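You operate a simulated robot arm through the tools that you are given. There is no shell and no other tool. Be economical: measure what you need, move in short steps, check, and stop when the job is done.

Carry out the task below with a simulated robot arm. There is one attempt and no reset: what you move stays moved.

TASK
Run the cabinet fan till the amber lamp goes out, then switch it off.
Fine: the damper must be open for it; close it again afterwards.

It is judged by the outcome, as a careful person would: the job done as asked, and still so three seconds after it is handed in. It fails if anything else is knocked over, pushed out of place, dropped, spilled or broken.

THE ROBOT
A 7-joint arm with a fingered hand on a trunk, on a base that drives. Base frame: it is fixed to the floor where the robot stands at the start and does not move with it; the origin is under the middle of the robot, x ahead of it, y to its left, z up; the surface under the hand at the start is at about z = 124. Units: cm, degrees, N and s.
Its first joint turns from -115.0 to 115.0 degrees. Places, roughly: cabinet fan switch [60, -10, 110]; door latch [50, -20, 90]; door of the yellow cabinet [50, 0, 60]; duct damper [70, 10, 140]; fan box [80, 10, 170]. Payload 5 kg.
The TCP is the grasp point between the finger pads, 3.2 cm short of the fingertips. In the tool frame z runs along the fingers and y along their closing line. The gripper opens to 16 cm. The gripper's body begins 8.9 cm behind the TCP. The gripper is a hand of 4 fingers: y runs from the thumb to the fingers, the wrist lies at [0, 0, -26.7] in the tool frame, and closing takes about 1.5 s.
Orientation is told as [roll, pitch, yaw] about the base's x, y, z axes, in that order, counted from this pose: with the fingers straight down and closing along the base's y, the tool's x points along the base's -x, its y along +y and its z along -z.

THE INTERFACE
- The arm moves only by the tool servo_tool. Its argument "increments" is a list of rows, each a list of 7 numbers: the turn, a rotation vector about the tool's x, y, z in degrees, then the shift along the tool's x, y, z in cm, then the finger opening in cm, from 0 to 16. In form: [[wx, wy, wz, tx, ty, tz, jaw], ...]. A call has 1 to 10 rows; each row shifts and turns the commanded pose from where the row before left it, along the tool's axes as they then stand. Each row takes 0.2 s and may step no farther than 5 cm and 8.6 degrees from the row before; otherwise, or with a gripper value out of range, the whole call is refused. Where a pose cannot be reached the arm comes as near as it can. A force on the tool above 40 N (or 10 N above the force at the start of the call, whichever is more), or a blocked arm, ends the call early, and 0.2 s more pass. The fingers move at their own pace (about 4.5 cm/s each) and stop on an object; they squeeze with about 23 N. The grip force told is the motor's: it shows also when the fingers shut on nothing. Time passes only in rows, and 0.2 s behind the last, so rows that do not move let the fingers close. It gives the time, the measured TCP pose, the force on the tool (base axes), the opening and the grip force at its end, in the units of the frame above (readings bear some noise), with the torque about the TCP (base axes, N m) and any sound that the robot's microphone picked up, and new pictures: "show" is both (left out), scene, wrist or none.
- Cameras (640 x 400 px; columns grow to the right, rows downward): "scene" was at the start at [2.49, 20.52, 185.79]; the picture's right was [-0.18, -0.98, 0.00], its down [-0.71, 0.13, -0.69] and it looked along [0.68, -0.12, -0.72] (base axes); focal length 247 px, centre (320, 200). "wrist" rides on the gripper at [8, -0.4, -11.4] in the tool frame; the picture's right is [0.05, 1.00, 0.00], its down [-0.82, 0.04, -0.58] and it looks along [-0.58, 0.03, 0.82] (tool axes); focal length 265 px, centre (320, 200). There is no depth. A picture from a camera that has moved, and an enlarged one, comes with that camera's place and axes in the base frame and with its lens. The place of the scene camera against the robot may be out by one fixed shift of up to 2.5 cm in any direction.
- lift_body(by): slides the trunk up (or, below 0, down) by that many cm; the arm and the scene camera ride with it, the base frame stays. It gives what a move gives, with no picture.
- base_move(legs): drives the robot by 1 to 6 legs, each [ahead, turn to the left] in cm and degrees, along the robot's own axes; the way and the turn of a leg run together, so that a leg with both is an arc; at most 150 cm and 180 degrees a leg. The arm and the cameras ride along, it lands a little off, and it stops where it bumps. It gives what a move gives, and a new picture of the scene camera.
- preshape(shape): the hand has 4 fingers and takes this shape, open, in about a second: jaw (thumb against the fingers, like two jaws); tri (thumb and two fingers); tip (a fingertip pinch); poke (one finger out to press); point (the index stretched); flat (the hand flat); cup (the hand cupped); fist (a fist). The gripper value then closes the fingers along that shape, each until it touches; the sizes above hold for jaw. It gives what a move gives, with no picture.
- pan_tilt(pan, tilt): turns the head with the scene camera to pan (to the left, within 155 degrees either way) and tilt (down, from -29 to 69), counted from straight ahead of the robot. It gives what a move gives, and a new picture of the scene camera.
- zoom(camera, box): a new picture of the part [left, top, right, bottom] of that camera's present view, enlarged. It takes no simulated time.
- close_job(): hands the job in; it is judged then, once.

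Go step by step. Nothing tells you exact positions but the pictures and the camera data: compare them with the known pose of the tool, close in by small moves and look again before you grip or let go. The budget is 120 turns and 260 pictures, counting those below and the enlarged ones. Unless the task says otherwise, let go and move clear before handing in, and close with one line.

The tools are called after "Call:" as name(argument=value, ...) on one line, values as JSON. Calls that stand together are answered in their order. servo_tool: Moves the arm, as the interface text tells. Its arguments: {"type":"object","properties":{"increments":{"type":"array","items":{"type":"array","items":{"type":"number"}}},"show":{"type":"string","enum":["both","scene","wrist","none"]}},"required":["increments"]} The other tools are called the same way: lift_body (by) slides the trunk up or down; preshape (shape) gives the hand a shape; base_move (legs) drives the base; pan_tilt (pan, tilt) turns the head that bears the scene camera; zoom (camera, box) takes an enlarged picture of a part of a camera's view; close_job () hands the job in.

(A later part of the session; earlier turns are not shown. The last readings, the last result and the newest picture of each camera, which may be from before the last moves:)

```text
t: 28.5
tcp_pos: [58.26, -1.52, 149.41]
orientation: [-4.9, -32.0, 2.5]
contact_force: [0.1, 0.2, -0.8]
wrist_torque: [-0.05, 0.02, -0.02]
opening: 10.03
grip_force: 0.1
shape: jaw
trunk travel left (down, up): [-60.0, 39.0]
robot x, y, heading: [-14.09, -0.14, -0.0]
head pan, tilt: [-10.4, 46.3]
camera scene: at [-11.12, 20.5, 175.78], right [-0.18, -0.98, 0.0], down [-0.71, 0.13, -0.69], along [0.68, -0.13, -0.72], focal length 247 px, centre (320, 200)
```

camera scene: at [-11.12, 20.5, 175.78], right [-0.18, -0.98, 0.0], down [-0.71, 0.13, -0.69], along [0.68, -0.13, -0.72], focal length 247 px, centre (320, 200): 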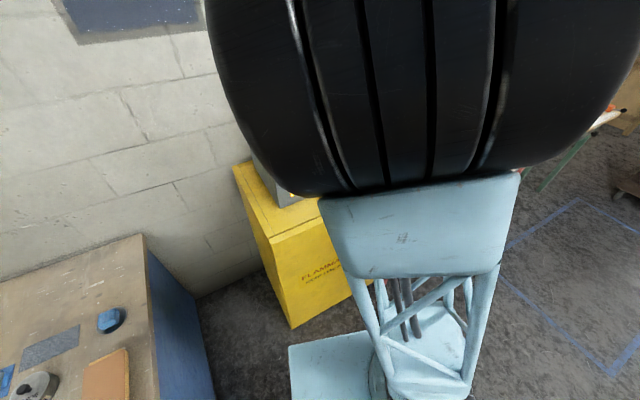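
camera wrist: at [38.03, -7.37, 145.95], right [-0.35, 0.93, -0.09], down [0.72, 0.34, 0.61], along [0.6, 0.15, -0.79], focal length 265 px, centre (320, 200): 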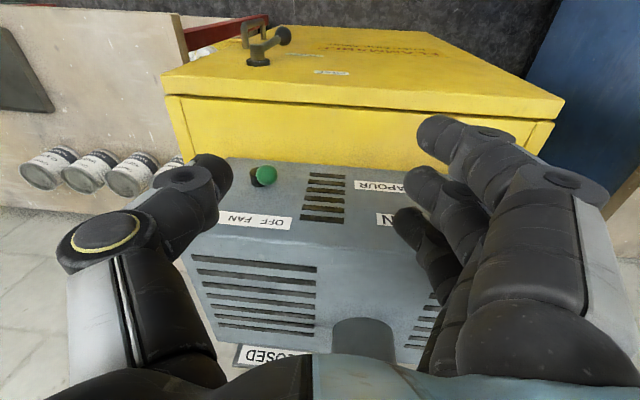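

It moves freely here. I'll now rotate the hand down at this farther, higher spot.

Call:
servo_tool(increments=[[0, 6.5, 0, 0, 0, 0, 10], [0, 6.5, 0, 0, 0, 0, 10], [0, 6.5, 0, 0, 0, 0, 10], [0, 6.5, 0, 0, 0, 0, 10], [4, 6, 0, 0, 0, 0, 10]], show="wrist")

```text
t: 29.7
tcp_pos: [50.15, 1.13, 149.0]
orientation: [-3.1, -6.4, 0.3]
contact_force: [0.4, 0.5, 0.6]
wrist_torque: [-0.01, 0.02, 0.01]
opening: 10.04
grip_force: 0.1
shape: jaw
out of reach, approached as far as the arm can: row 2, 3, 4, 5
trunk travel left (down, up): [-60.0, 39.0]
robot x, y, heading: [-14.04, -0.14, -0.1]
head pan, tilt: [-10.4, 46.3]
camera wrist: at [41.07, 1.35, 159.33], right [-0.05, 1.0, -0.06], down [0.75, 0.08, 0.66], along [0.66, -0.01, -0.75], focal length 265 px, centre (320, 200)
```

wrist: 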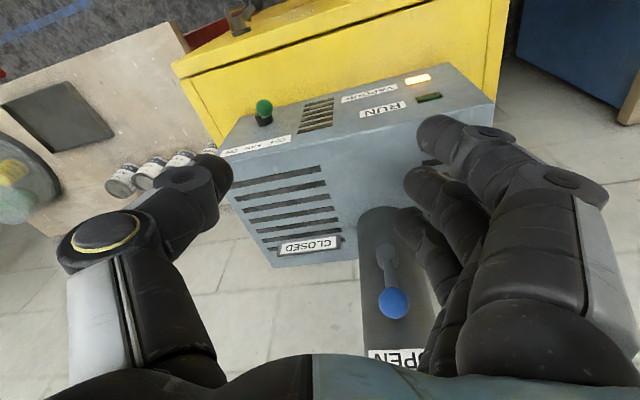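

The wrist limit seems to come from the arm being folded. I'll drive the base back 14 cm more, then stretch the arm forward.

Call:
base_move(legs=[[-14, 0]])

Call:
servo_tool(increments=[[0, -7, 0, -1, -1, 0, 10], [0, -7, 0, -3, -1, 0, 10], [0, 0, 0, -3, -1, 2, 10], [0, 0, 0, -3, -1, 3, 10], [0, 0, 0, -3, -1, 3, 10], [0, 6, 0, -3, -1, 3, 10], [0, 6, 0, -3, -1, 3, 10], [0, 6, 0, 0, 0, 0, 10]])

```text
t: 31.1
tcp_pos: [36.08, 1.23, 149.03]
orientation: [-3.1, -6.6, 0.3]
contact_force: [0.1, 0.3, -0.8]
wrist_torque: [0.0, -0.02, -0.03]
opening: 10.03
grip_force: 0.0
shape: jaw
trunk travel left (down, up): [-60.0, 39.0]
robot x, y, heading: [-27.94, 0.16, 0.2]
head pan, tilt: [-10.4, 46.3]
camera scene: at [-25.41, 20.55, 175.8], right [-0.18, -0.98, 0.0], down [-0.71, 0.13, -0.69], along [0.68, -0.12, -0.72], focal length 247 px, centre (320, 200)
```

scene: 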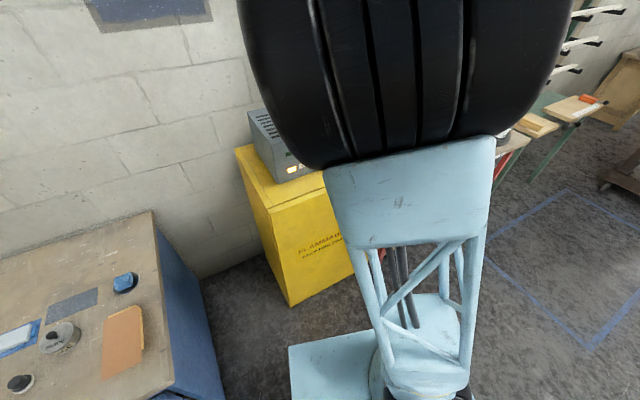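

```text
t: 32.9
tcp_pos: [34.57, 1.41, 143.11]
orientation: [-2.4, -2.8, 0.0]
contact_force: [0.3, 0.3, 0.0]
wrist_torque: [0.02, -0.02, -0.02]
opening: 10.03
grip_force: 0.1
shape: jaw
out of reach, approached as far as the arm can: row 3, 4, 5, 6, 7, 8
trunk travel left (down, up): [-60.0, 39.0]
robot x, y, heading: [-27.57, 0.44, -0.1]
head pan, tilt: [-10.4, 46.3]
camera scene: at [-25.26, 20.59, 175.78], right [-0.18, -0.98, 0.0], down [-0.71, 0.13, -0.69], along [0.68, -0.12, -0.72], focal length 247 px, centre (320, 200)
camera wrist: at [26.01, 1.44, 153.96], right [-0.05, 1.0, -0.04], down [0.79, 0.07, 0.61], along [0.62, 0.0, -0.79], focal length 265 px, centre (320, 200)
```

scene: 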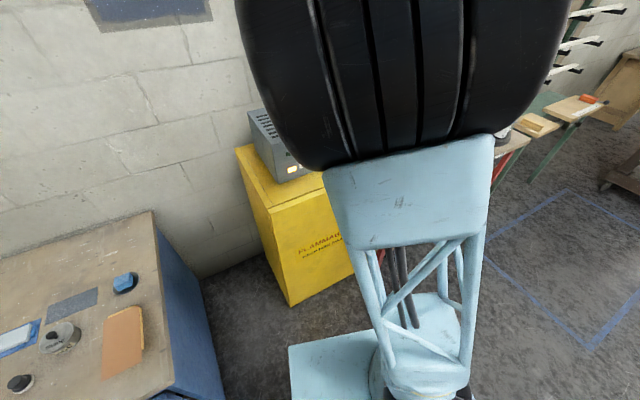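
wrist: 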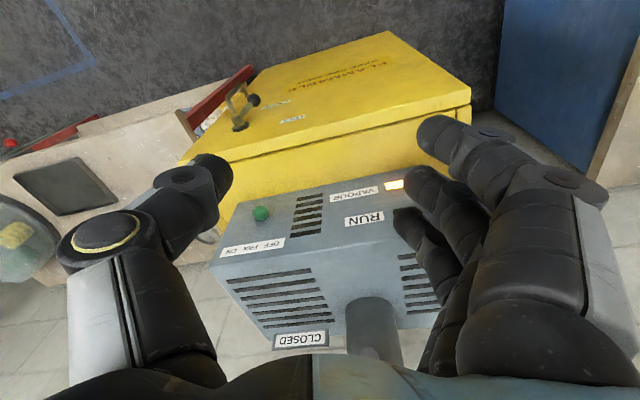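

The elbow seems to have rolled into a bad posture. I'll re-tilt to about -55°, stretch forward where the arm worked well before, and watch.

Call:
servo_tool(increments=[[0, -8, 0, 0, 0, 0, 16], [0, -8, 0, -1, 1, 0, 16], [0, -8, 0, -2, 1, 1, 16], [0, -8, 0, -2, 1, 2, 16], [0, -8, 0, -2, 1, 3, 16], [0, -8, 0, -1, 1, 3, 16], [0, 0, 0, -1, 1, 4, 16], [0, 0, 0, -1, 1, 4, 16]], show="scene")

```text
t: 34.7
tcp_pos: [51.31, 7.16, 136.49]
orientation: [-4.6, -50.5, 3.3]
contact_force: [-0.3, -2.7, 0.6]
wrist_torque: [0.12, 0.02, 0.11]
opening: 15.99
grip_force: 0.0
shape: jaw
out of reach, approached as far as the arm can: row 8
trunk travel left (down, up): [-60.0, 39.0]
robot x, y, heading: [-27.92, -0.17, -0.2]
head pan, tilt: [-10.4, 46.3]
camera scene: at [-25.18, 19.97, 175.85], right [-0.18, -0.98, 0.0], down [-0.71, 0.13, -0.69], along [0.68, -0.12, -0.72], focal length 247 px, centre (320, 200)
```

scene: 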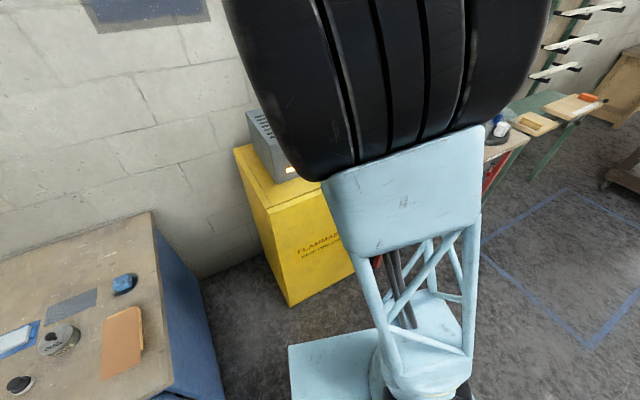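

Still in the same posture. I'll retract, as in the earlier good posture, then tilt and look at the elbow.

Call:
servo_tool(increments=[[0, 0, 0, 1, -1, -4, 16], [0, -5, 0, 1, -1, -4, 16], [0, -5, 0, 1, -1, -4, 16], [0, -4, 0, 0, -1, -3, 16], [0, 0, 0, 0, 0, 0, 16]], show="scene")

```text
t: 36.1
tcp_pos: [25.74, -35.84, 142.21]
orientation: [-15.6, -63.1, -28.4]
contact_force: [0.3, 0.9, 0.3]
wrist_torque: [-0.03, 0.0, -0.03]
opening: 16.03
grip_force: 0.1
shape: jaw
out of reach, approached as far as the arm can: row 3
trunk travel left (down, up): [-60.0, 39.0]
robot x, y, heading: [-27.55, 0.34, 0.1]
head pan, tilt: [-10.4, 46.3]
stopped in row 5: the arm was blocked; the commanded pose is now the measured one
camera scene: at [-25.24, 20.69, 175.77], right [-0.18, -0.98, 0.0], down [-0.71, 0.13, -0.69], along [0.68, -0.12, -0.72], focal length 247 px, centre (320, 200)
```

scene: 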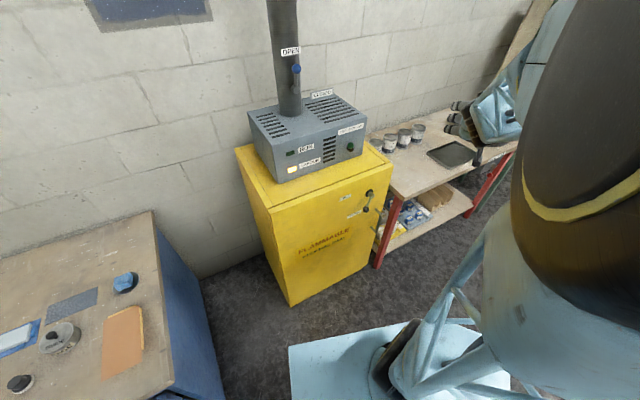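

The arm flipped its posture in free air (nothing touched) and now has a clear elbow. I'll bring the hand back around gently towards the front.

Call:
servo_tool(increments=[[-6, 0, -3.2, 0, 3.5, 0, 16], [-6, 0, -3.2, 0, 3.5, 0, 16], [-6, 0, -3.2, 0, 3.5, 0, 16], [-6, 0, -3.2, 0, 3.5, 0, 16], [0, 0, 0, 0, 3.5, 0, 16], [0, 0, 0, 0, 3.5, 0, 16]], show="scene")

```text
t: 37.7
tcp_pos: [32.16, -24.09, 139.7]
orientation: [-14.4, -59.9, -9.4]
contact_force: [-0.6, 0.7, 0.5]
wrist_torque: [0.02, 0.0, 0.06]
opening: 16.02
grip_force: 0.1
shape: jaw
trunk travel left (down, up): [-60.0, 39.0]
robot x, y, heading: [-27.6, -0.05, -0.1]
head pan, tilt: [-10.4, 46.3]
stopped in row 6: the arm was blocked; the commanded pose is now the measured one
camera scene: at [-25.33, 20.5, 175.79], right [-0.18, -0.98, 0.0], down [-0.71, 0.13, -0.69], along [0.68, -0.12, -0.72], focal length 247 px, centre (320, 200)
```

scene: 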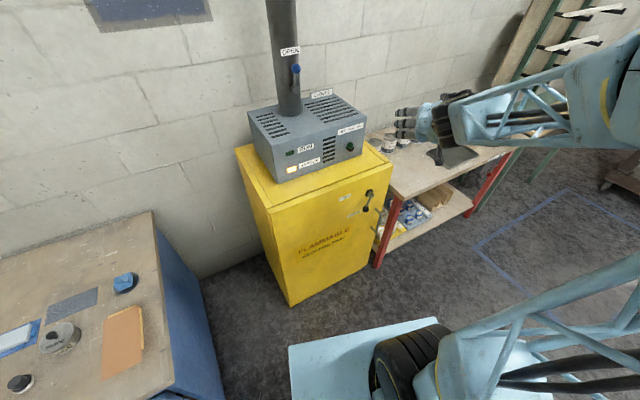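

Good clear posture now. I'll level the roll, yaw to about +15°, and move the hand forward-left toward the switch at this forward tilt.

Call:
servo_tool(increments=[[-7, 0, 0, 0, 1, 1, 16], [-7, 0, 0, 0, 1, 1, 16], [-6, 0, -3.5, 0, 1, 2, 16], [-6, 0, -3.5, 0, 1, 2, 16], [-6, 0, -3.5, 0, 1, 2, 16], [-4, 0, -2.5, 0, 1, 2, 16]], show="scene")

```text
t: 39.3
tcp_pos: [41.53, -24.19, 140.74]
orientation: [-4.0, -55.8, 3.3]
contact_force: [0.0, 0.3, 0.4]
wrist_torque: [-0.03, 0.02, -0.01]
opening: 15.97
grip_force: 0.1
shape: jaw
out of reach, approached as far as the arm can: row 3, 4, 5, 6
trunk travel left (down, up): [-60.0, 39.0]
robot x, y, heading: [-27.73, -0.16, -0.2]
head pan, tilt: [-10.4, 46.3]
stopped in row 6: the arm was blocked; the commanded pose is now the measured one
camera scene: at [-25.32, 20.57, 175.78], right [-0.18, -0.98, 0.0], down [-0.71, 0.13, -0.69], along [0.68, -0.12, -0.72], focal length 247 px, centre (320, 200)
```

scene: 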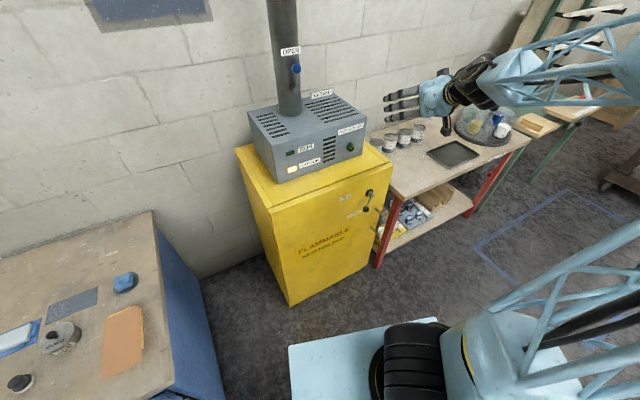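

Orientation is now good enough (pitch -56°, almost no roll or yaw). I'll lower the trunk and slide left toward the switch.

Call:
lift_body(by=-14)

Call:
servo_tool(increments=[[0, 0, 0, 0, 2.5, 0, 16], [0, 0, 0, 0, 3, 0, 16], [0, 0, 0, 0, 3, 0, 16], [0, 0, 0, 0, 3, 0, 16], [0, 0, 0, 0, 3, 0, 16]])

```text
t: 40.9
tcp_pos: [41.75, -24.26, 126.8]
orientation: [-3.9, -55.7, 3.2]
contact_force: [-0.9, -0.5, 0.2]
wrist_torque: [0.02, 0.0, 0.01]
opening: 16.02
grip_force: 0.0
shape: jaw
trunk travel left (down, up): [-46.0, 53.0]
robot x, y, heading: [-28.02, -0.36, -0.1]
head pan, tilt: [-10.4, 46.3]
```

```text
t: 42.3
tcp_pos: [42.22, -4.63, 126.28]
orientation: [-4.0, -55.7, 8.0]
contact_force: [-0.1, 1.0, 0.6]
wrist_torque: [-0.05, 0.0, -0.07]
opening: 16.0
grip_force: 0.1
shape: jaw
trunk travel left (down, up): [-46.0, 53.0]
robot x, y, heading: [-27.81, 0.24, 0.1]
head pan, tilt: [-10.4, 46.3]
stopped in row 5: the arm was blocked; the commanded pose is now the measured one
camera scene: at [-25.25, 20.63, 161.78], right [-0.18, -0.98, 0.0], down [-0.71, 0.13, -0.69], along [0.68, -0.13, -0.72], focal length 247 px, centre (320, 200)
camera wrist: at [28.45, -6.15, 126.0], right [-0.11, 0.99, -0.08], down [-0.03, 0.08, 1.0], along [0.99, 0.11, 0.02], focal length 265 px, centre (320, 200)
```

scene: 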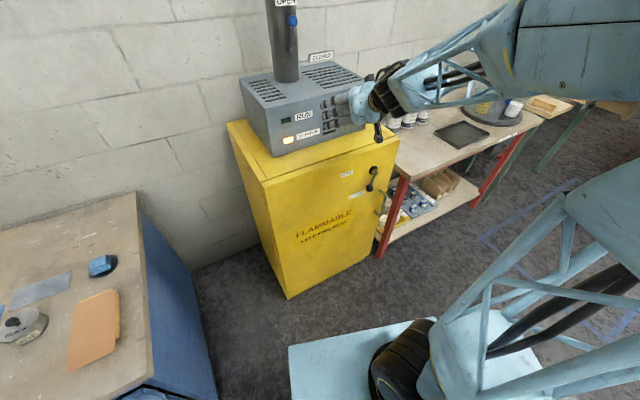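
wrist: 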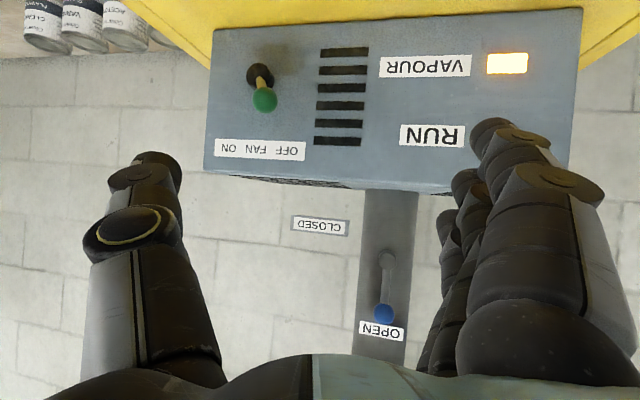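

Excellent head-on view. I'll zoom on the switch.

Call:
zoom(camera="wrist", box=[200, 30, 320, 170])

Call:
zoom(camera="scene", box=[260, 70, 400, 160])

```text
2.86 times, centred on (260, 100) of wrist
camera zoom: at [28.45, -6.15, 126.0], right [-0.11, 0.99, -0.08], down [-0.03, 0.08, 1.0], along [0.99, 0.11, 0.02], focal length 758 px, centre (491, 486)
```

zoom: 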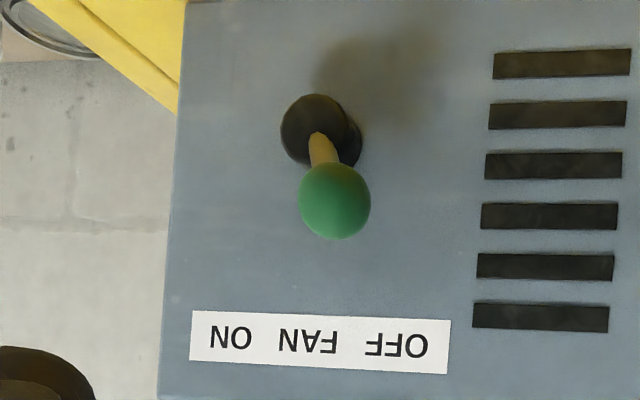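

```text
4.44 times, centred on (330, 115) of scene
camera zoom: at [-25.25, 20.63, 161.78], right [-0.18, -0.98, 0.0], down [-0.71, 0.13, -0.69], along [0.68, -0.13, -0.72], focal length 1099 px, centre (276, 578)
```

zoom: 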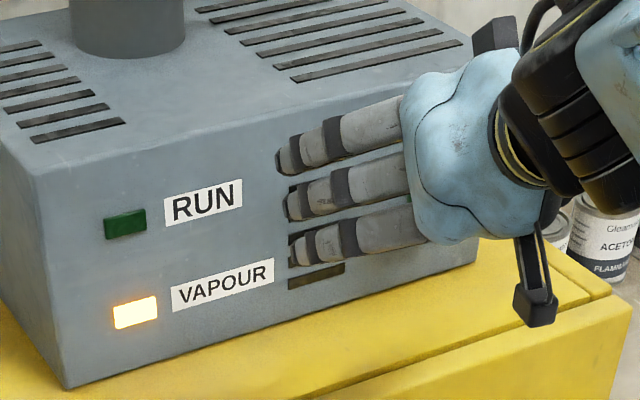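

The ball is at about [59.5, -9.9, 115.8] on a lever pivoting at about [63, -11.5, 111.5]; ON puts it near [61, -15, 116]. I'll narrow the jaw to 8 and approach so it straddles the ball, stopping short first.

Call:
servo_tool(increments=[[0, 0, 0, 0, -2, 0, 8], [0, 0, 0, 0, -2.2, 0, 8], [0, 0, 0, 0, -2.3, 0, 8], [0, 0, 0, 0, 0, 3, 8], [0, 0, 0, 0, 0, 3, 8], [0, 0, 0, 0.2, 0, 3, 8]])

```text
t: 43.7
tcp_pos: [49.82, -10.69, 121.55]
orientation: [-3.9, -55.7, 7.8]
contact_force: [0.8, -0.6, 0.0]
wrist_torque: [0.01, -0.01, -0.02]
opening: 8.08
grip_force: 0.1
shape: jaw
trunk travel left (down, up): [-46.0, 53.0]
robot x, y, heading: [-27.84, -0.01, -0.1]
head pan, tilt: [-10.4, 46.3]
camera scene: at [-25.24, 20.53, 161.78], right [-0.18, -0.98, 0.0], down [-0.71, 0.13, -0.69], along [0.68, -0.12, -0.72], focal length 247 px, centre (320, 200)
camera wrist: at [36.1, -12.21, 121.22], right [-0.11, 0.99, -0.08], down [-0.03, 0.08, 1.0], along [0.99, 0.11, 0.02], focal length 265 px, centre (320, 200)
```

scene: 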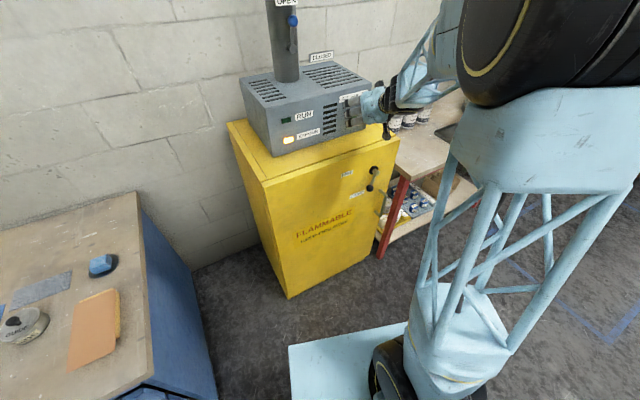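
wrist: 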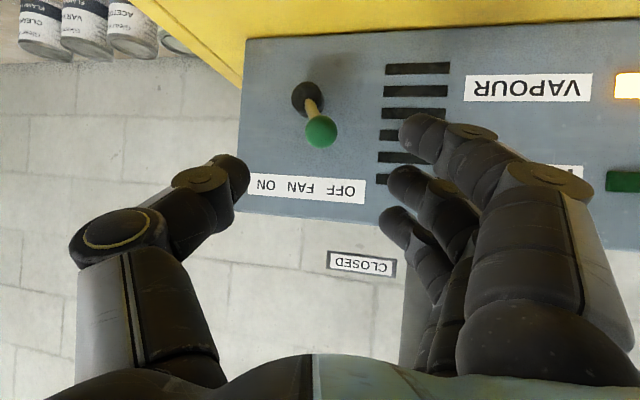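

Alignment is good: the ball lies between thumb (y≈-15) and fingers (y≈-5.6). I'll move forward around it.

Call:
servo_tool(increments=[[0, 0, 0, -0.3, -0.2, 2.9, 8], [0, 0, 0, -0.3, -0.2, 2.9, 8], [0, 0, 0, -0.4, -0.2, 2.7, 8]])

```text
t: 44.5
tcp_pos: [57.5, -10.85, 117.52]
orientation: [-3.9, -55.7, 7.8]
contact_force: [0.2, 0.0, 0.7]
wrist_torque: [0.01, 0.04, -0.03]
opening: 8.06
grip_force: 0.0
shape: jaw
trunk travel left (down, up): [-46.0, 53.0]
robot x, y, heading: [-27.95, 0.18, -0.1]
head pan, tilt: [-10.4, 46.3]
camera scene: at [-25.25, 20.54, 161.78], right [-0.18, -0.98, 0.0], down [-0.71, 0.13, -0.69], along [0.68, -0.12, -0.72], focal length 247 px, centre (320, 200)
camera wrist: at [43.71, -12.46, 117.28], right [-0.11, 0.99, -0.08], down [-0.03, 0.08, 1.0], along [0.99, 0.11, 0.02], focal length 265 px, centre (320, 200)
```

scene: 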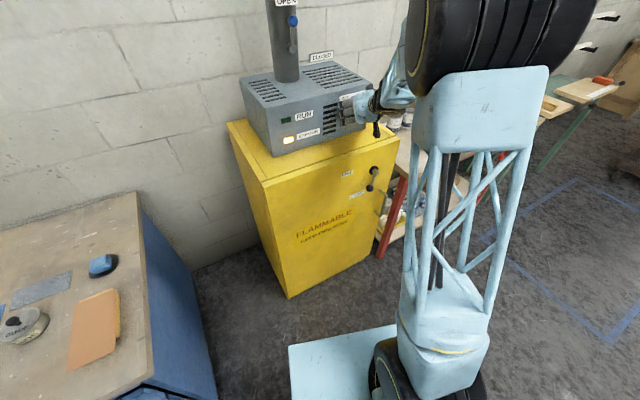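
wrist: 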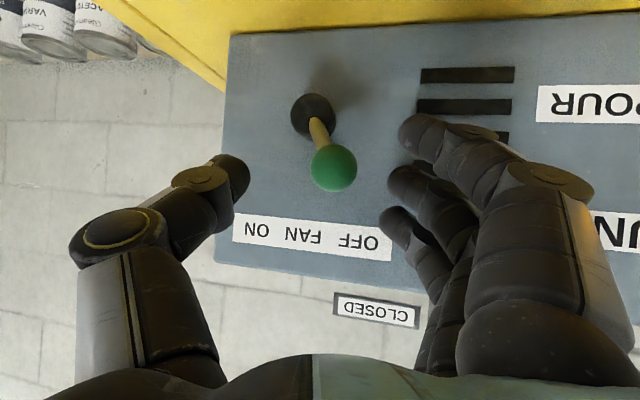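

The ball is straddled. I'll push right along the face.

Call:
servo_tool(increments=[[0, 0, 0, -0.1, -1, 0.17, 8], [0, 0, 0, -0.1, -1, 0.17, 8], [0, 0, 0, -0.1, -1, 0.17, 8], [0, 0, 0, -0.1, -1, 0.17, 8]])

```text
t: 45.5
tcp_pos: [58.76, -15.03, 117.5]
orientation: [-3.9, -55.6, 7.8]
contact_force: [0.7, 1.1, 0.4]
wrist_torque: [0.05, 0.01, 0.02]
opening: 8.12
grip_force: 0.0
shape: jaw
trunk travel left (down, up): [-46.0, 53.0]
robot x, y, heading: [-27.86, -0.1, 0.1]
head pan, tilt: [-10.4, 46.3]
camera scene: at [-25.2, 20.5, 161.78], right [-0.18, -0.98, 0.0], down [-0.71, 0.13, -0.69], along [0.68, -0.12, -0.72], focal length 247 px, centre (320, 200)
camera wrist: at [45.05, -16.5, 117.19], right [-0.11, 0.99, -0.08], down [-0.02, 0.08, 1.0], along [0.99, 0.11, 0.02], focal length 265 px, centre (320, 200)
```

scene: 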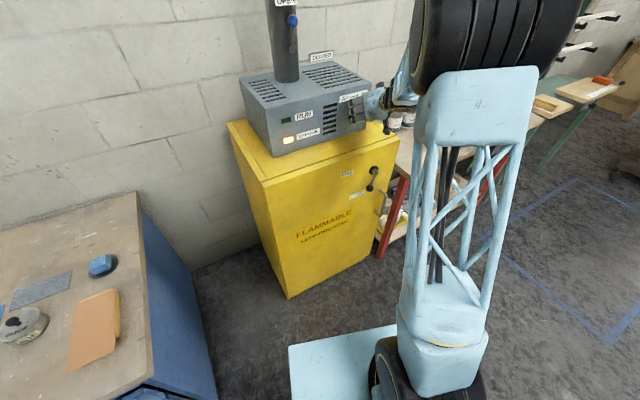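
wrist: 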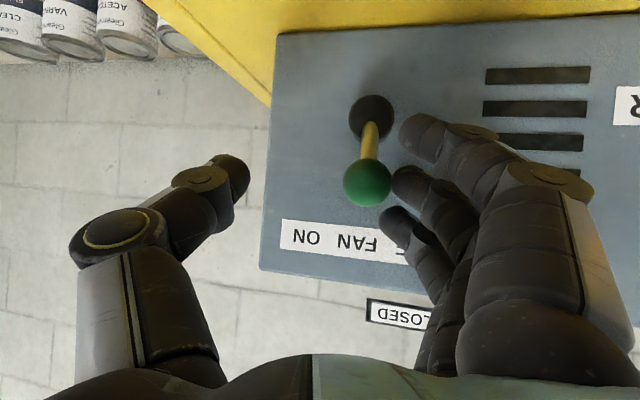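

The lever is moving with the fingers. I continue to the right.

Call:
servo_tool(increments=[[0, 0, 0, -0.1, -0.9, 0.17, 8], [0, 0, 0, -0.1, -0.9, 0.17, 8], [0, 0, 0, -0.1, -0.8, 0.15, 8]])

Call:
zoom(camera="scene", box=[240, 70, 400, 170])

```text
t: 46.3
tcp_pos: [59.53, -17.35, 117.57]
orientation: [-3.9, -55.6, 7.9]
contact_force: [1.0, 1.0, -0.2]
wrist_torque: [0.05, 0.03, 0.01]
opening: 8.13
grip_force: 0.0
shape: jaw
trunk travel left (down, up): [-46.0, 53.0]
robot x, y, heading: [-28.08, 0.15, -0.0]
head pan, tilt: [-10.4, 46.3]
camera scene: at [-25.26, 20.56, 161.79], right [-0.18, -0.98, 0.0], down [-0.71, 0.13, -0.69], along [0.68, -0.12, -0.72], focal length 247 px, centre (320, 200)
camera wrist: at [45.75, -18.88, 117.28], right [-0.11, 0.99, -0.08], down [-0.03, 0.08, 1.0], along [0.99, 0.11, 0.02], focal length 265 px, centre (320, 200)
```

scene: 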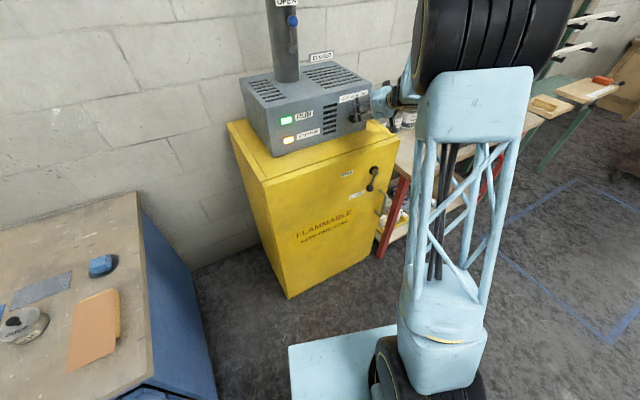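
wrist: 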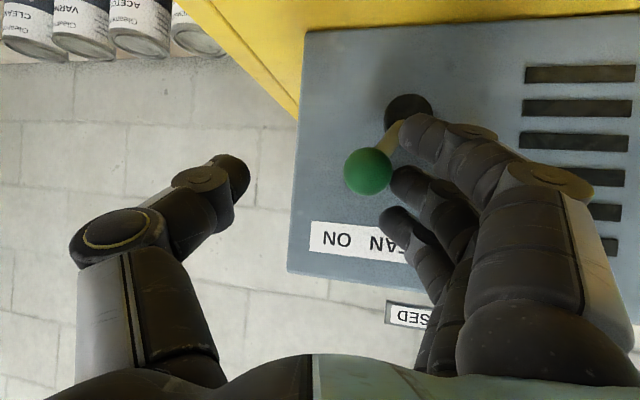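

```text
4.00 times, centred on (320, 120) of scene
camera zoom: at [-25.26, 20.56, 161.79], right [-0.18, -0.98, 0.0], down [-0.71, 0.13, -0.69], along [0.68, -0.12, -0.72], focal length 989 px, centre (320, 520)
```

zoom: 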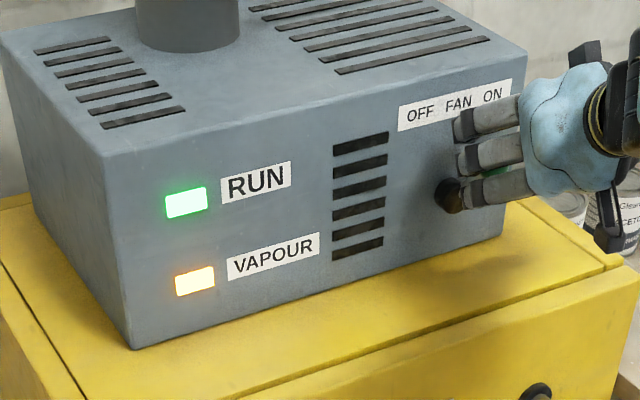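

RUN is lit: the fan is running. I'll hold still and wait for the amber lamp to go out.

Call:
servo_tool(increments=[[0, 0, 0, 0, 0, 0, 8], [0, 0, 0, 0, 0, 0, 8], [0, 0, 0, 0, 0, 0, 8], [0, 0, 0, 0, 0, 0, 8], [0, 0, 0, 0, 0, 0, 8], [0, 0, 0, 0, 0, 0, 8], [0, 0, 0, 0, 0, 0, 8], [0, 0, 0, 0, 0, 0, 8], [0, 0, 0, 0, 0, 0, 8], [0, 0, 0, 0, 0, 0, 8]], show="none")

Call:
servo_tool(increments=[[0, 0, 0, 0, 0, 0, 8], [0, 0, 0, 0, 0, 0, 8], [0, 0, 0, 0, 0, 0, 8], [0, 0, 0, 0, 0, 0, 8], [0, 0, 0, 0, 0, 0, 8], [0, 0, 0, 0, 0, 0, 8], [0, 0, 0, 0, 0, 0, 8], [0, 0, 0, 0, 0, 0, 8], [0, 0, 0, 0, 0, 0, 8], [0, 0, 0, 0, 0, 0, 8]], show="scene")

```text
t: 48.5
tcp_pos: [59.61, -17.25, 117.52]
orientation: [-3.9, -55.7, 7.8]
contact_force: [-0.3, 1.1, -0.5]
wrist_torque: [0.0, 0.0, 0.04]
opening: 8.11
grip_force: 0.1
shape: jaw
trunk travel left (down, up): [-46.0, 53.0]
robot x, y, heading: [-27.78, -0.06, -0.0]
head pan, tilt: [-10.4, 46.3]
```

```text
t: 50.7
tcp_pos: [59.48, -17.29, 117.58]
orientation: [-3.9, -55.7, 7.9]
contact_force: [-0.3, 0.7, -0.3]
wrist_torque: [0.0, 0.01, 0.07]
opening: 8.13
grip_force: 0.1
shape: jaw
trunk travel left (down, up): [-46.0, 53.0]
robot x, y, heading: [-27.69, 0.11, -0.3]
head pan, tilt: [-10.4, 46.3]
camera scene: at [-25.26, 20.55, 161.79], right [-0.18, -0.98, 0.0], down [-0.71, 0.13, -0.69], along [0.68, -0.12, -0.72], focal length 247 px, centre (320, 200)
```

scene: 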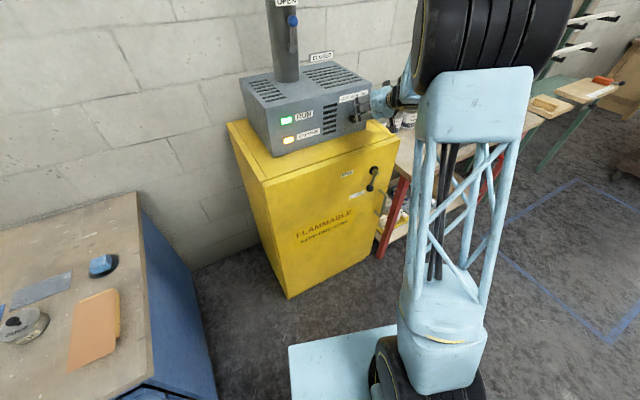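

Call:
servo_tool(increments=[[0, 0, 0, 0, 0, 0, 8], [0, 0, 0, 0, 0, 0, 8], [0, 0, 0, 0, 0, 0, 8], [0, 0, 0, 0, 0, 0, 8], [0, 0, 0, 0, 0, 0, 8], [0, 0, 0, 0, 0, 0, 8], [0, 0, 0, 0, 0, 0, 8], [0, 0, 0, 0, 0, 0, 8], [0, 0, 0, 0, 0, 0, 8], [0, 0, 0, 0, 0, 0, 8]], show="scene")

Call:
servo_tool(increments=[[0, 0, 0, 0, 0, 0, 8], [0, 0, 0, 0, 0, 0, 8], [0, 0, 0, 0, 0, 0, 8], [0, 0, 0, 0, 0, 0, 8], [0, 0, 0, 0, 0, 0, 8], [0, 0, 0, 0, 0, 0, 8], [0, 0, 0, 0, 0, 0, 8], [0, 0, 0, 0, 0, 0, 8], [0, 0, 0, 0, 0, 0, 8], [0, 0, 0, 0, 0, 0, 8]], show="scene")

Call:
servo_tool(increments=[[0, 0, 0, 0, 0, 0, 8], [0, 0, 0, 0, 0, 0, 8], [0, 0, 0, 0, 0, 0, 8], [0, 0, 0, 0, 0, 0, 8], [0, 0, 0, 0, 0, 0, 8], [0, 0, 0, 0, 0, 0, 8], [0, 0, 0, 0, 0, 0, 8], [0, 0, 0, 0, 0, 0, 8], [0, 0, 0, 0, 0, 0, 8], [0, 0, 0, 0, 0, 0, 8]], show="scene")

```text
t: 52.9
tcp_pos: [59.43, -17.33, 117.63]
orientation: [-3.9, -55.7, 7.8]
contact_force: [-1.5, 0.8, -0.3]
wrist_torque: [0.01, 0.01, 0.05]
opening: 8.1
grip_force: 0.1
shape: jaw
trunk travel left (down, up): [-46.0, 53.0]
robot x, y, heading: [-27.94, 0.25, 0.1]
head pan, tilt: [-10.4, 46.3]
camera scene: at [-25.26, 20.55, 161.79], right [-0.18, -0.98, 0.0], down [-0.71, 0.13, -0.69], along [0.68, -0.12, -0.72], focal length 247 px, centre (320, 200)
```

scene: 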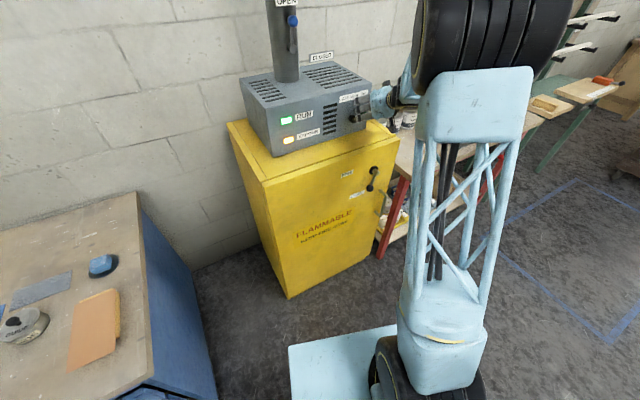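

```text
t: 55.1
tcp_pos: [59.47, -17.32, 117.64]
orientation: [-3.9, -55.7, 7.8]
contact_force: [0.2, 0.5, -1.1]
wrist_torque: [-0.01, 0.02, 0.02]
opening: 8.11
grip_force: 0.0
shape: jaw
trunk travel left (down, up): [-46.0, 53.0]
robot x, y, heading: [-27.74, 0.2, 0.0]
head pan, tilt: [-10.4, 46.3]
camera scene: at [-25.26, 20.55, 161.79], right [-0.18, -0.98, 0.0], down [-0.71, 0.13, -0.69], along [0.68, -0.12, -0.72], focal length 247 px, centre (320, 200)
```

scene: 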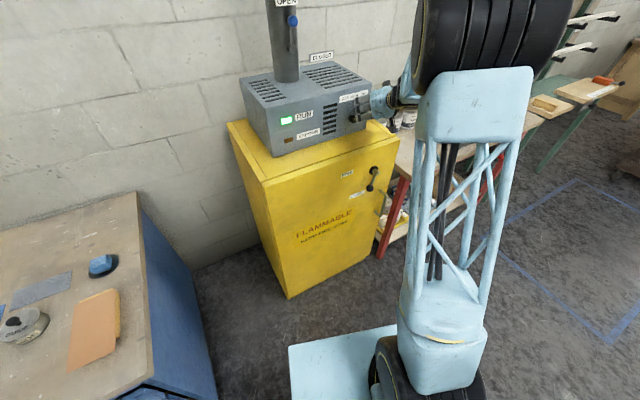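

```text
t: 57.3
tcp_pos: [59.6, -17.31, 117.55]
orientation: [-3.9, -55.7, 7.8]
contact_force: [-0.4, 0.8, 0.0]
wrist_torque: [0.0, 0.02, 0.01]
opening: 8.15
grip_force: 0.0
shape: jaw
trunk travel left (down, up): [-46.0, 53.0]
robot x, y, heading: [-27.53, 0.39, 0.1]
head pan, tilt: [-10.4, 46.3]
camera scene: at [-25.26, 20.55, 161.79], right [-0.18, -0.98, 0.0], down [-0.71, 0.13, -0.69], along [0.68, -0.12, -0.72], focal length 247 px, centre (320, 200)
```

scene: 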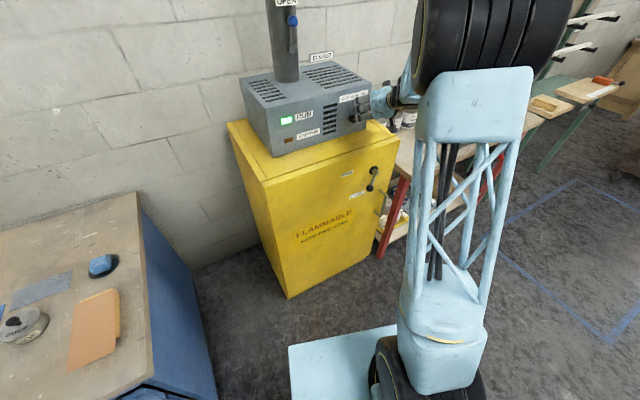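

The amber lamp is out. Now I'll move left along the face so the thumb pushes the lever back to OFF.

Call:
servo_tool(increments=[[0, 0, 0, 0.1, 1, -0.17, 8], [0, 0, 0, 0.1, 1, -0.17, 8], [0, 0, 0, 0.1, 1, -0.17, 8], [0, 0, 0, 0.1, 1, -0.17, 8], [0, 0, 0, 0.1, 1, -0.17, 8], [0, 0, 0, 0.1, 1, -0.17, 8], [0, 0, 0, 0.1, 1, -0.17, 8]], show="wrist")

```text
t: 58.9
tcp_pos: [57.74, -10.65, 117.5]
orientation: [-3.9, -55.6, 7.7]
contact_force: [-1.4, -1.6, 0.3]
wrist_torque: [-0.06, 0.0, -0.11]
opening: 8.24
grip_force: 0.1
shape: jaw
trunk travel left (down, up): [-46.0, 53.0]
robot x, y, heading: [-27.88, 0.08, -0.0]
head pan, tilt: [-10.4, 46.3]
camera wrist: at [43.91, -12.18, 117.1], right [-0.11, 0.99, -0.08], down [-0.03, 0.08, 1.0], along [0.99, 0.11, 0.02], focal length 265 px, centre (320, 200)
```

wrist: 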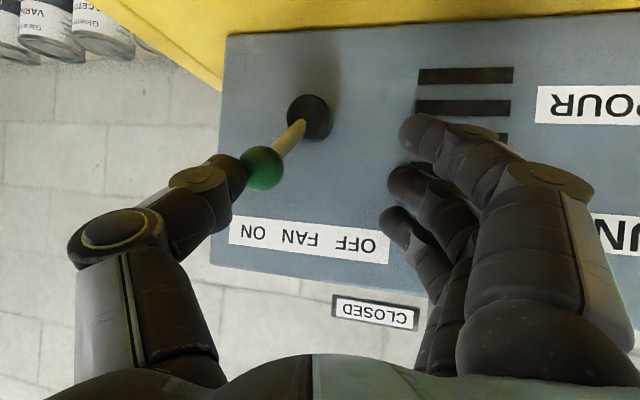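

Call:
servo_tool(increments=[[0, 0, 0, 0.1, 1, -0.17, 8], [0, 0, 0, 0.1, 1, -0.17, 8], [0, 0, 0, 0.1, 1, -0.17, 8], [0, 0, 0, 0.1, 1, -0.17, 8], [0, 0, 0, 0.1, 0.8, -0.15, 8]], show="both")

Call:
zoom(camera="scene", box=[240, 70, 400, 170])

```text
t: 60.1
tcp_pos: [56.03, -5.92, 117.17]
orientation: [-3.8, -55.6, 7.7]
contact_force: [-11.2, -3.6, -2.1]
wrist_torque: [0.06, 0.18, -0.64]
opening: 8.41
grip_force: 0.0
shape: jaw
trunk travel left (down, up): [-46.0, 53.0]
robot x, y, heading: [-27.92, -0.16, -0.0]
head pan, tilt: [-10.4, 46.3]
camera scene: at [-25.35, 20.5, 161.78], right [-0.18, -0.98, 0.0], down [-0.71, 0.13, -0.69], along [0.68, -0.12, -0.72], focal length 247 px, centre (320, 200)
camera wrist: at [42.27, -7.45, 116.91], right [-0.11, 0.99, -0.08], down [-0.02, 0.08, 1.0], along [0.99, 0.11, 0.02], focal length 265 px, centre (320, 200)
```

scene: 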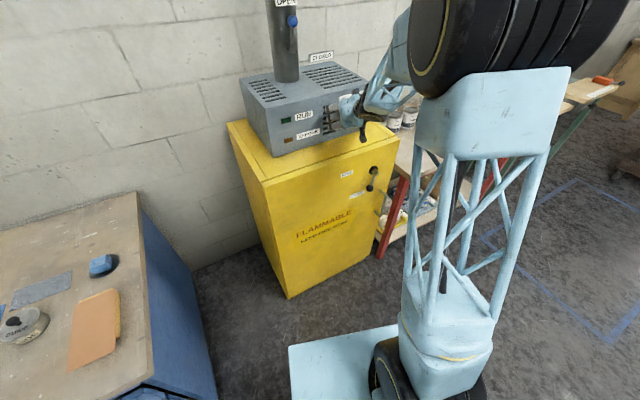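
wrist: 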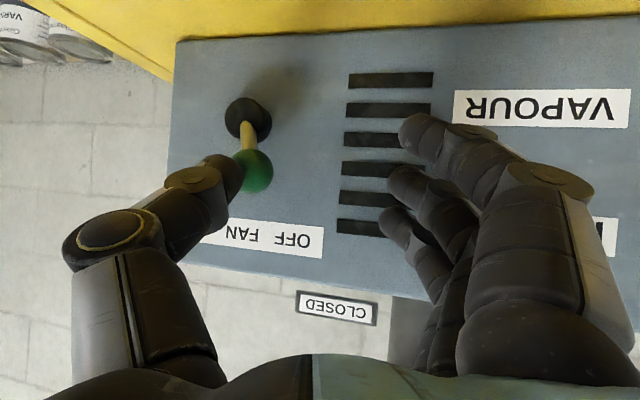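

```text
4.00 times, centred on (320, 120) of scene
camera zoom: at [-25.35, 20.5, 161.78], right [-0.18, -0.98, 0.0], down [-0.71, 0.13, -0.69], along [0.68, -0.12, -0.72], focal length 989 px, centre (320, 520)
```

zoom: 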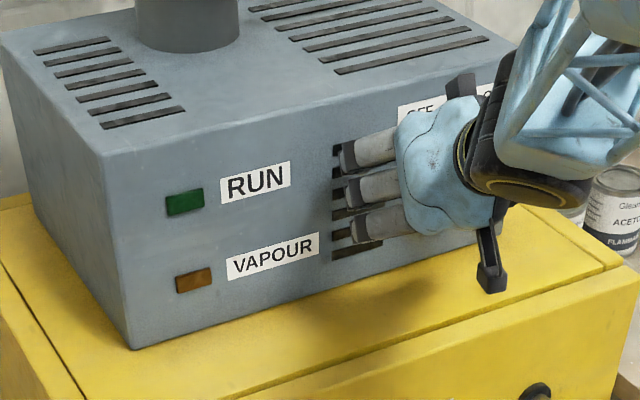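

RUN is off, but the lever isn't quite back to its original tilt. I'll push a little further, easing away from the face.

Call:
servo_tool(increments=[[0, 0, 0, 0.1, 0.8, -0.4, 8], [0, 0, 0, 0.1, 0.7, -0.3, 8]], show="wrist")

```text
t: 60.7
tcp_pos: [55.38, -4.28, 117.63]
orientation: [-3.8, -55.8, 7.9]
contact_force: [-3.5, -2.1, 4.0]
wrist_torque: [-0.24, -0.11, -0.3]
opening: 8.36
grip_force: 0.0
shape: jaw
trunk travel left (down, up): [-46.0, 53.0]
robot x, y, heading: [-27.91, 0.1, 0.2]
head pan, tilt: [-10.4, 46.3]
camera wrist: at [41.6, -5.74, 117.26], right [-0.11, 0.99, -0.08], down [-0.03, 0.08, 1.0], along [0.99, 0.11, 0.02], focal length 265 px, centre (320, 200)
```

wrist: 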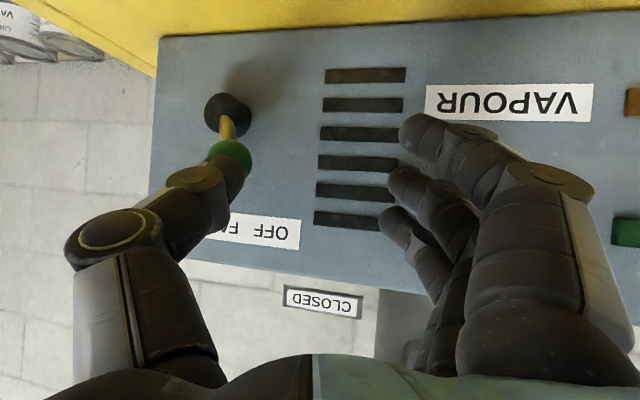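

The thumb is riding over the ball; I'll back off and check the lever.

Call:
servo_tool(increments=[[0, 0, 0, 1, 0, -2, 8], [0, 0, 0, 1, 0, -3, 8], [0, 0, 0, 0, 0, -3, 8]], show="wrist")

Call:
zoom(camera="wrist", box=[180, 30, 400, 200])

```text
t: 61.5
tcp_pos: [47.58, -5.08, 120.49]
orientation: [-3.9, -55.8, 7.8]
contact_force: [0.0, 0.5, -0.7]
wrist_torque: [0.02, -0.04, 0.01]
opening: 8.09
grip_force: 0.1
shape: jaw
trunk travel left (down, up): [-46.0, 53.0]
robot x, y, heading: [-27.95, 0.14, 0.1]
head pan, tilt: [-10.4, 46.3]
camera wrist: at [33.79, -6.54, 120.19], right [-0.11, 0.99, -0.08], down [-0.03, 0.08, 1.0], along [0.99, 0.11, 0.02], focal length 265 px, centre (320, 200)
```

wrist: 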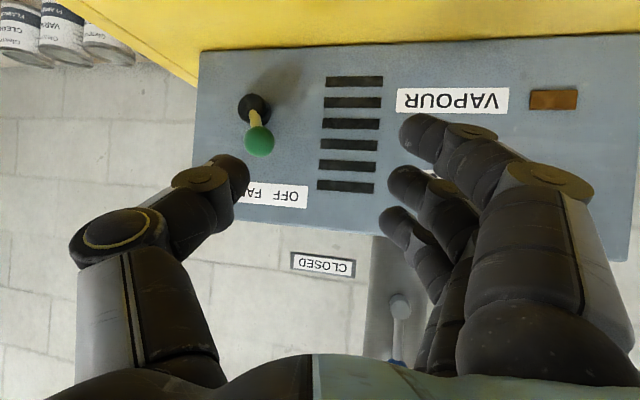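

```text
2.35 times, centred on (290, 115) of wrist
camera zoom: at [33.79, -6.54, 120.19], right [-0.11, 0.99, -0.08], down [-0.03, 0.08, 1.0], along [0.99, 0.11, 0.02], focal length 624 px, centre (391, 400)
```

zoom: 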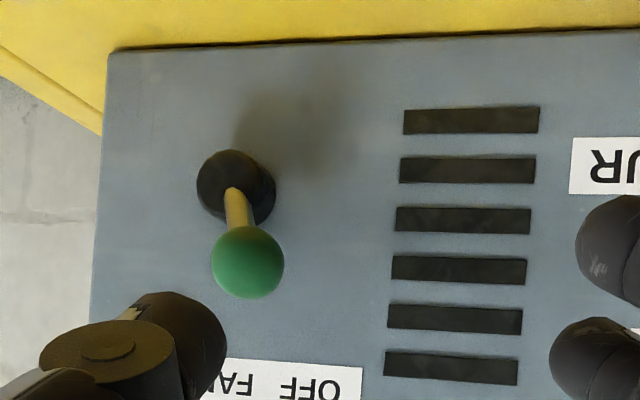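

The switch is back exactly where it was at OFF, RUN and amber are both dark. Next I raise the trunk and shift left to bring the jaw in front of the damper knob at about [69, 10, 143].

Call:
lift_body(by=24)

Call:
servo_tool(increments=[[0, 0, 0, 0, 3, 0, 10], [0, 0, 0, 0, 3, 0, 10], [0, 0, 0, 0, 3, 0, 10], [0, 0, 0, 0, 3, 0, 10], [0, 0, 0, 0, 3, 0, 10]])

```text
t: 64.0
tcp_pos: [47.6, -5.01, 144.41]
orientation: [-3.9, -55.8, 7.8]
contact_force: [0.4, 0.4, 0.1]
wrist_torque: [0.02, -0.06, 0.0]
opening: 8.07
grip_force: 0.0
shape: jaw
trunk travel left (down, up): [-70.0, 29.0]
robot x, y, heading: [-27.84, 0.25, -0.2]
head pan, tilt: [-10.4, 46.3]
```

```text
t: 65.4
tcp_pos: [46.59, -10.23, 143.78]
orientation: [-4.0, -55.8, -9.3]
contact_force: [-0.9, 1.0, -0.2]
wrist_torque: [-0.04, -0.01, -0.09]
opening: 9.99
grip_force: 0.0
shape: jaw
trunk travel left (down, up): [-70.0, 29.0]
robot x, y, heading: [-27.66, 0.18, 0.0]
head pan, tilt: [-10.4, 46.3]
stopped in row 5: the arm was blocked; the commanded pose is now the measured one
camera scene: at [-25.29, 20.84, 185.76], right [-0.18, -0.98, 0.0], down [-0.71, 0.13, -0.69], along [0.68, -0.12, -0.72], focal length 247 px, centre (320, 200)
camera wrist: at [32.93, -7.61, 143.37], right [0.19, 0.98, -0.08], down [0.0, 0.08, 1.0], along [0.98, -0.19, 0.02], focal length 265 px, centre (320, 200)
```

scene: 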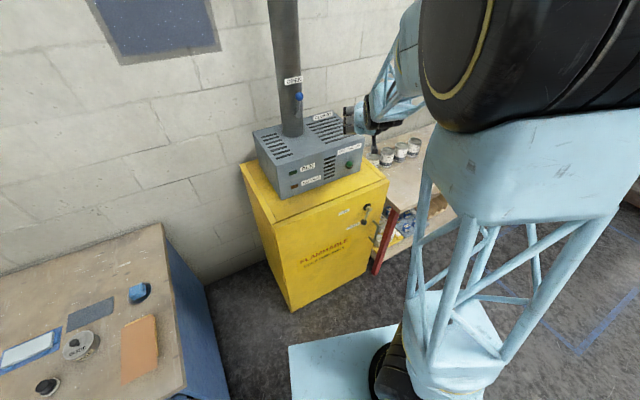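
wrist: 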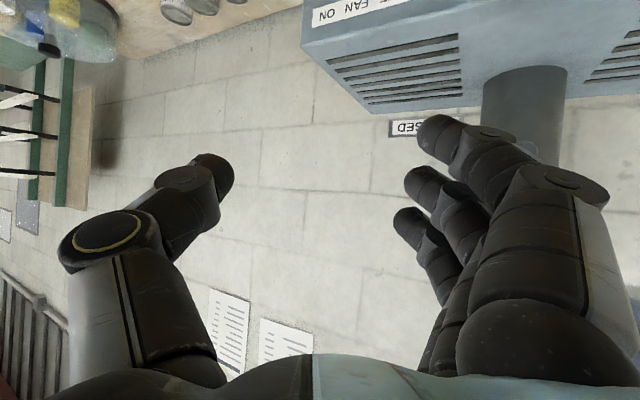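

The arm was re-posturing mid-move. I'll correct the yaw and move left in smaller steps.

Call:
servo_tool(increments=[[-4, 0, -3, 0, 1, 0, 10], [-4, 0, -3, 0, 1, 0, 10], [-4, 0, -3, 0, 1.5, 0, 10], [0, 0, 0, 0, 2, 0, 10], [0, 0, 0, 0, 2, 0, 10], [0, 0, 0, 0, 2, 0, 10]])

```text
t: 66.8
tcp_pos: [46.6, -0.0, 143.06]
orientation: [-5.4, -55.0, 6.9]
contact_force: [0.0, 2.6, 0.2]
wrist_torque: [-0.09, -0.01, -0.18]
opening: 9.99
grip_force: 0.0
shape: jaw
trunk travel left (down, up): [-70.0, 29.0]
robot x, y, heading: [-27.57, 0.13, -0.1]
head pan, tilt: [-10.4, 46.3]
camera scene: at [-25.31, 21.49, 185.7], right [-0.18, -0.98, 0.01], down [-0.71, 0.12, -0.69], along [0.68, -0.13, -0.72], focal length 247 px, centre (320, 200)
camera wrist: at [32.79, -1.04, 142.95], right [-0.07, 0.99, -0.1], down [-0.01, 0.1, 1.0], along [1.0, 0.07, 0.0], focal length 265 px, centre (320, 200)
```

scene: 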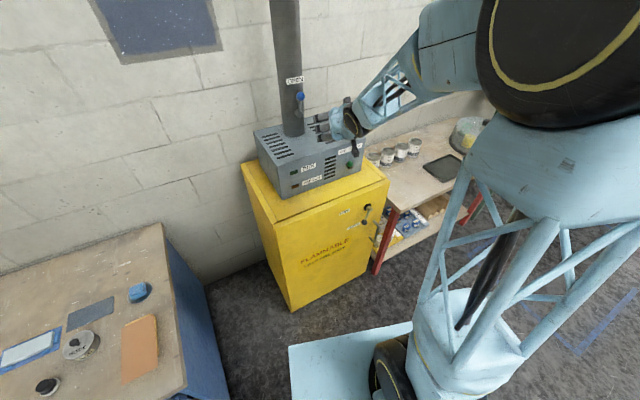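
wrist: 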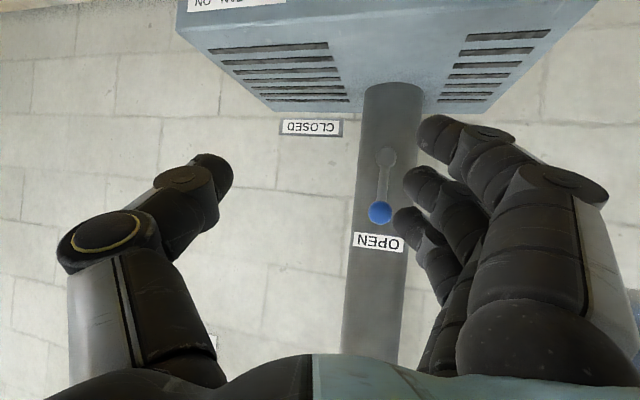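

Call:
servo_tool(increments=[[0, 0, 0, 0, 2, 0, 10], [0, 0, 0, 0, 2, 0, 10], [0, 0, 0, 0, 2, 0, 10], [0, 0, 0, 0, 2, 0, 10], [0, 0, 0, 0, 2, 0, 10]], show="wrist")

```text
t: 68.2
tcp_pos: [46.83, 2.95, 142.74]
orientation: [-4.9, -55.1, 1.5]
contact_force: [-0.7, 0.4, -1.0]
wrist_torque: [-0.01, -0.01, -0.01]
opening: 10.01
grip_force: 0.0
shape: jaw
trunk travel left (down, up): [-70.0, 29.0]
robot x, y, heading: [-27.57, -0.07, 0.1]
head pan, tilt: [-10.4, 46.3]
stopped in row 5: the arm was blocked; the commanded pose is now the measured one
camera wrist: at [32.96, 3.3, 142.57], right [0.02, 1.0, -0.09], down [-0.01, 0.09, 1.0], along [1.0, -0.02, 0.01], focal length 265 px, centre (320, 200)
```

wrist: 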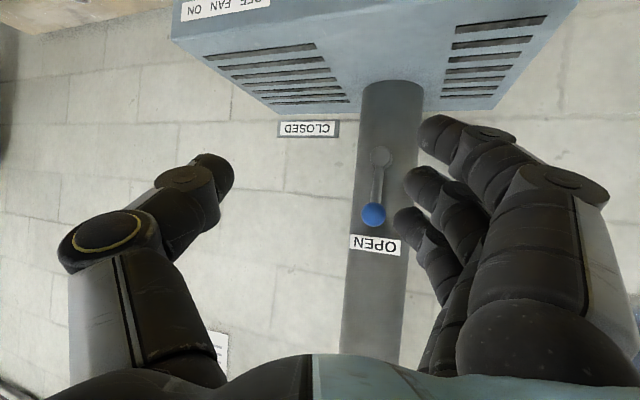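

Call:
servo_tool(increments=[[0, 0, 0, -0.5, 1.5, 1, 10], [0, 0, 0, -0.5, 1.5, 1, 10], [0, 0, 0, -0.5, 1.5, 1, 10], [0, 0, 0, -0.5, 1.5, 1, 10], [0, 0, 0, -0.5, 1.5, 1, 10]], show="wrist")

```text
t: 69.4
tcp_pos: [52.83, 10.15, 141.44]
orientation: [-5.0, -55.1, 1.6]
contact_force: [0.2, -0.1, 0.6]
wrist_torque: [-0.01, 0.01, -0.02]
opening: 9.99
grip_force: 0.1
shape: jaw
trunk travel left (down, up): [-70.0, 29.0]
robot x, y, heading: [-27.76, 0.24, 0.1]
head pan, tilt: [-10.4, 46.3]
camera wrist: at [38.95, 10.39, 141.25], right [0.01, 1.0, -0.09], down [0.0, 0.09, 1.0], along [1.0, -0.01, 0.01], focal length 265 px, centre (320, 200)
```

wrist: 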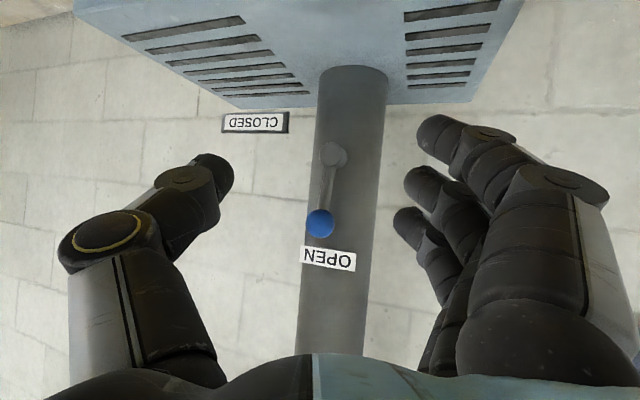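

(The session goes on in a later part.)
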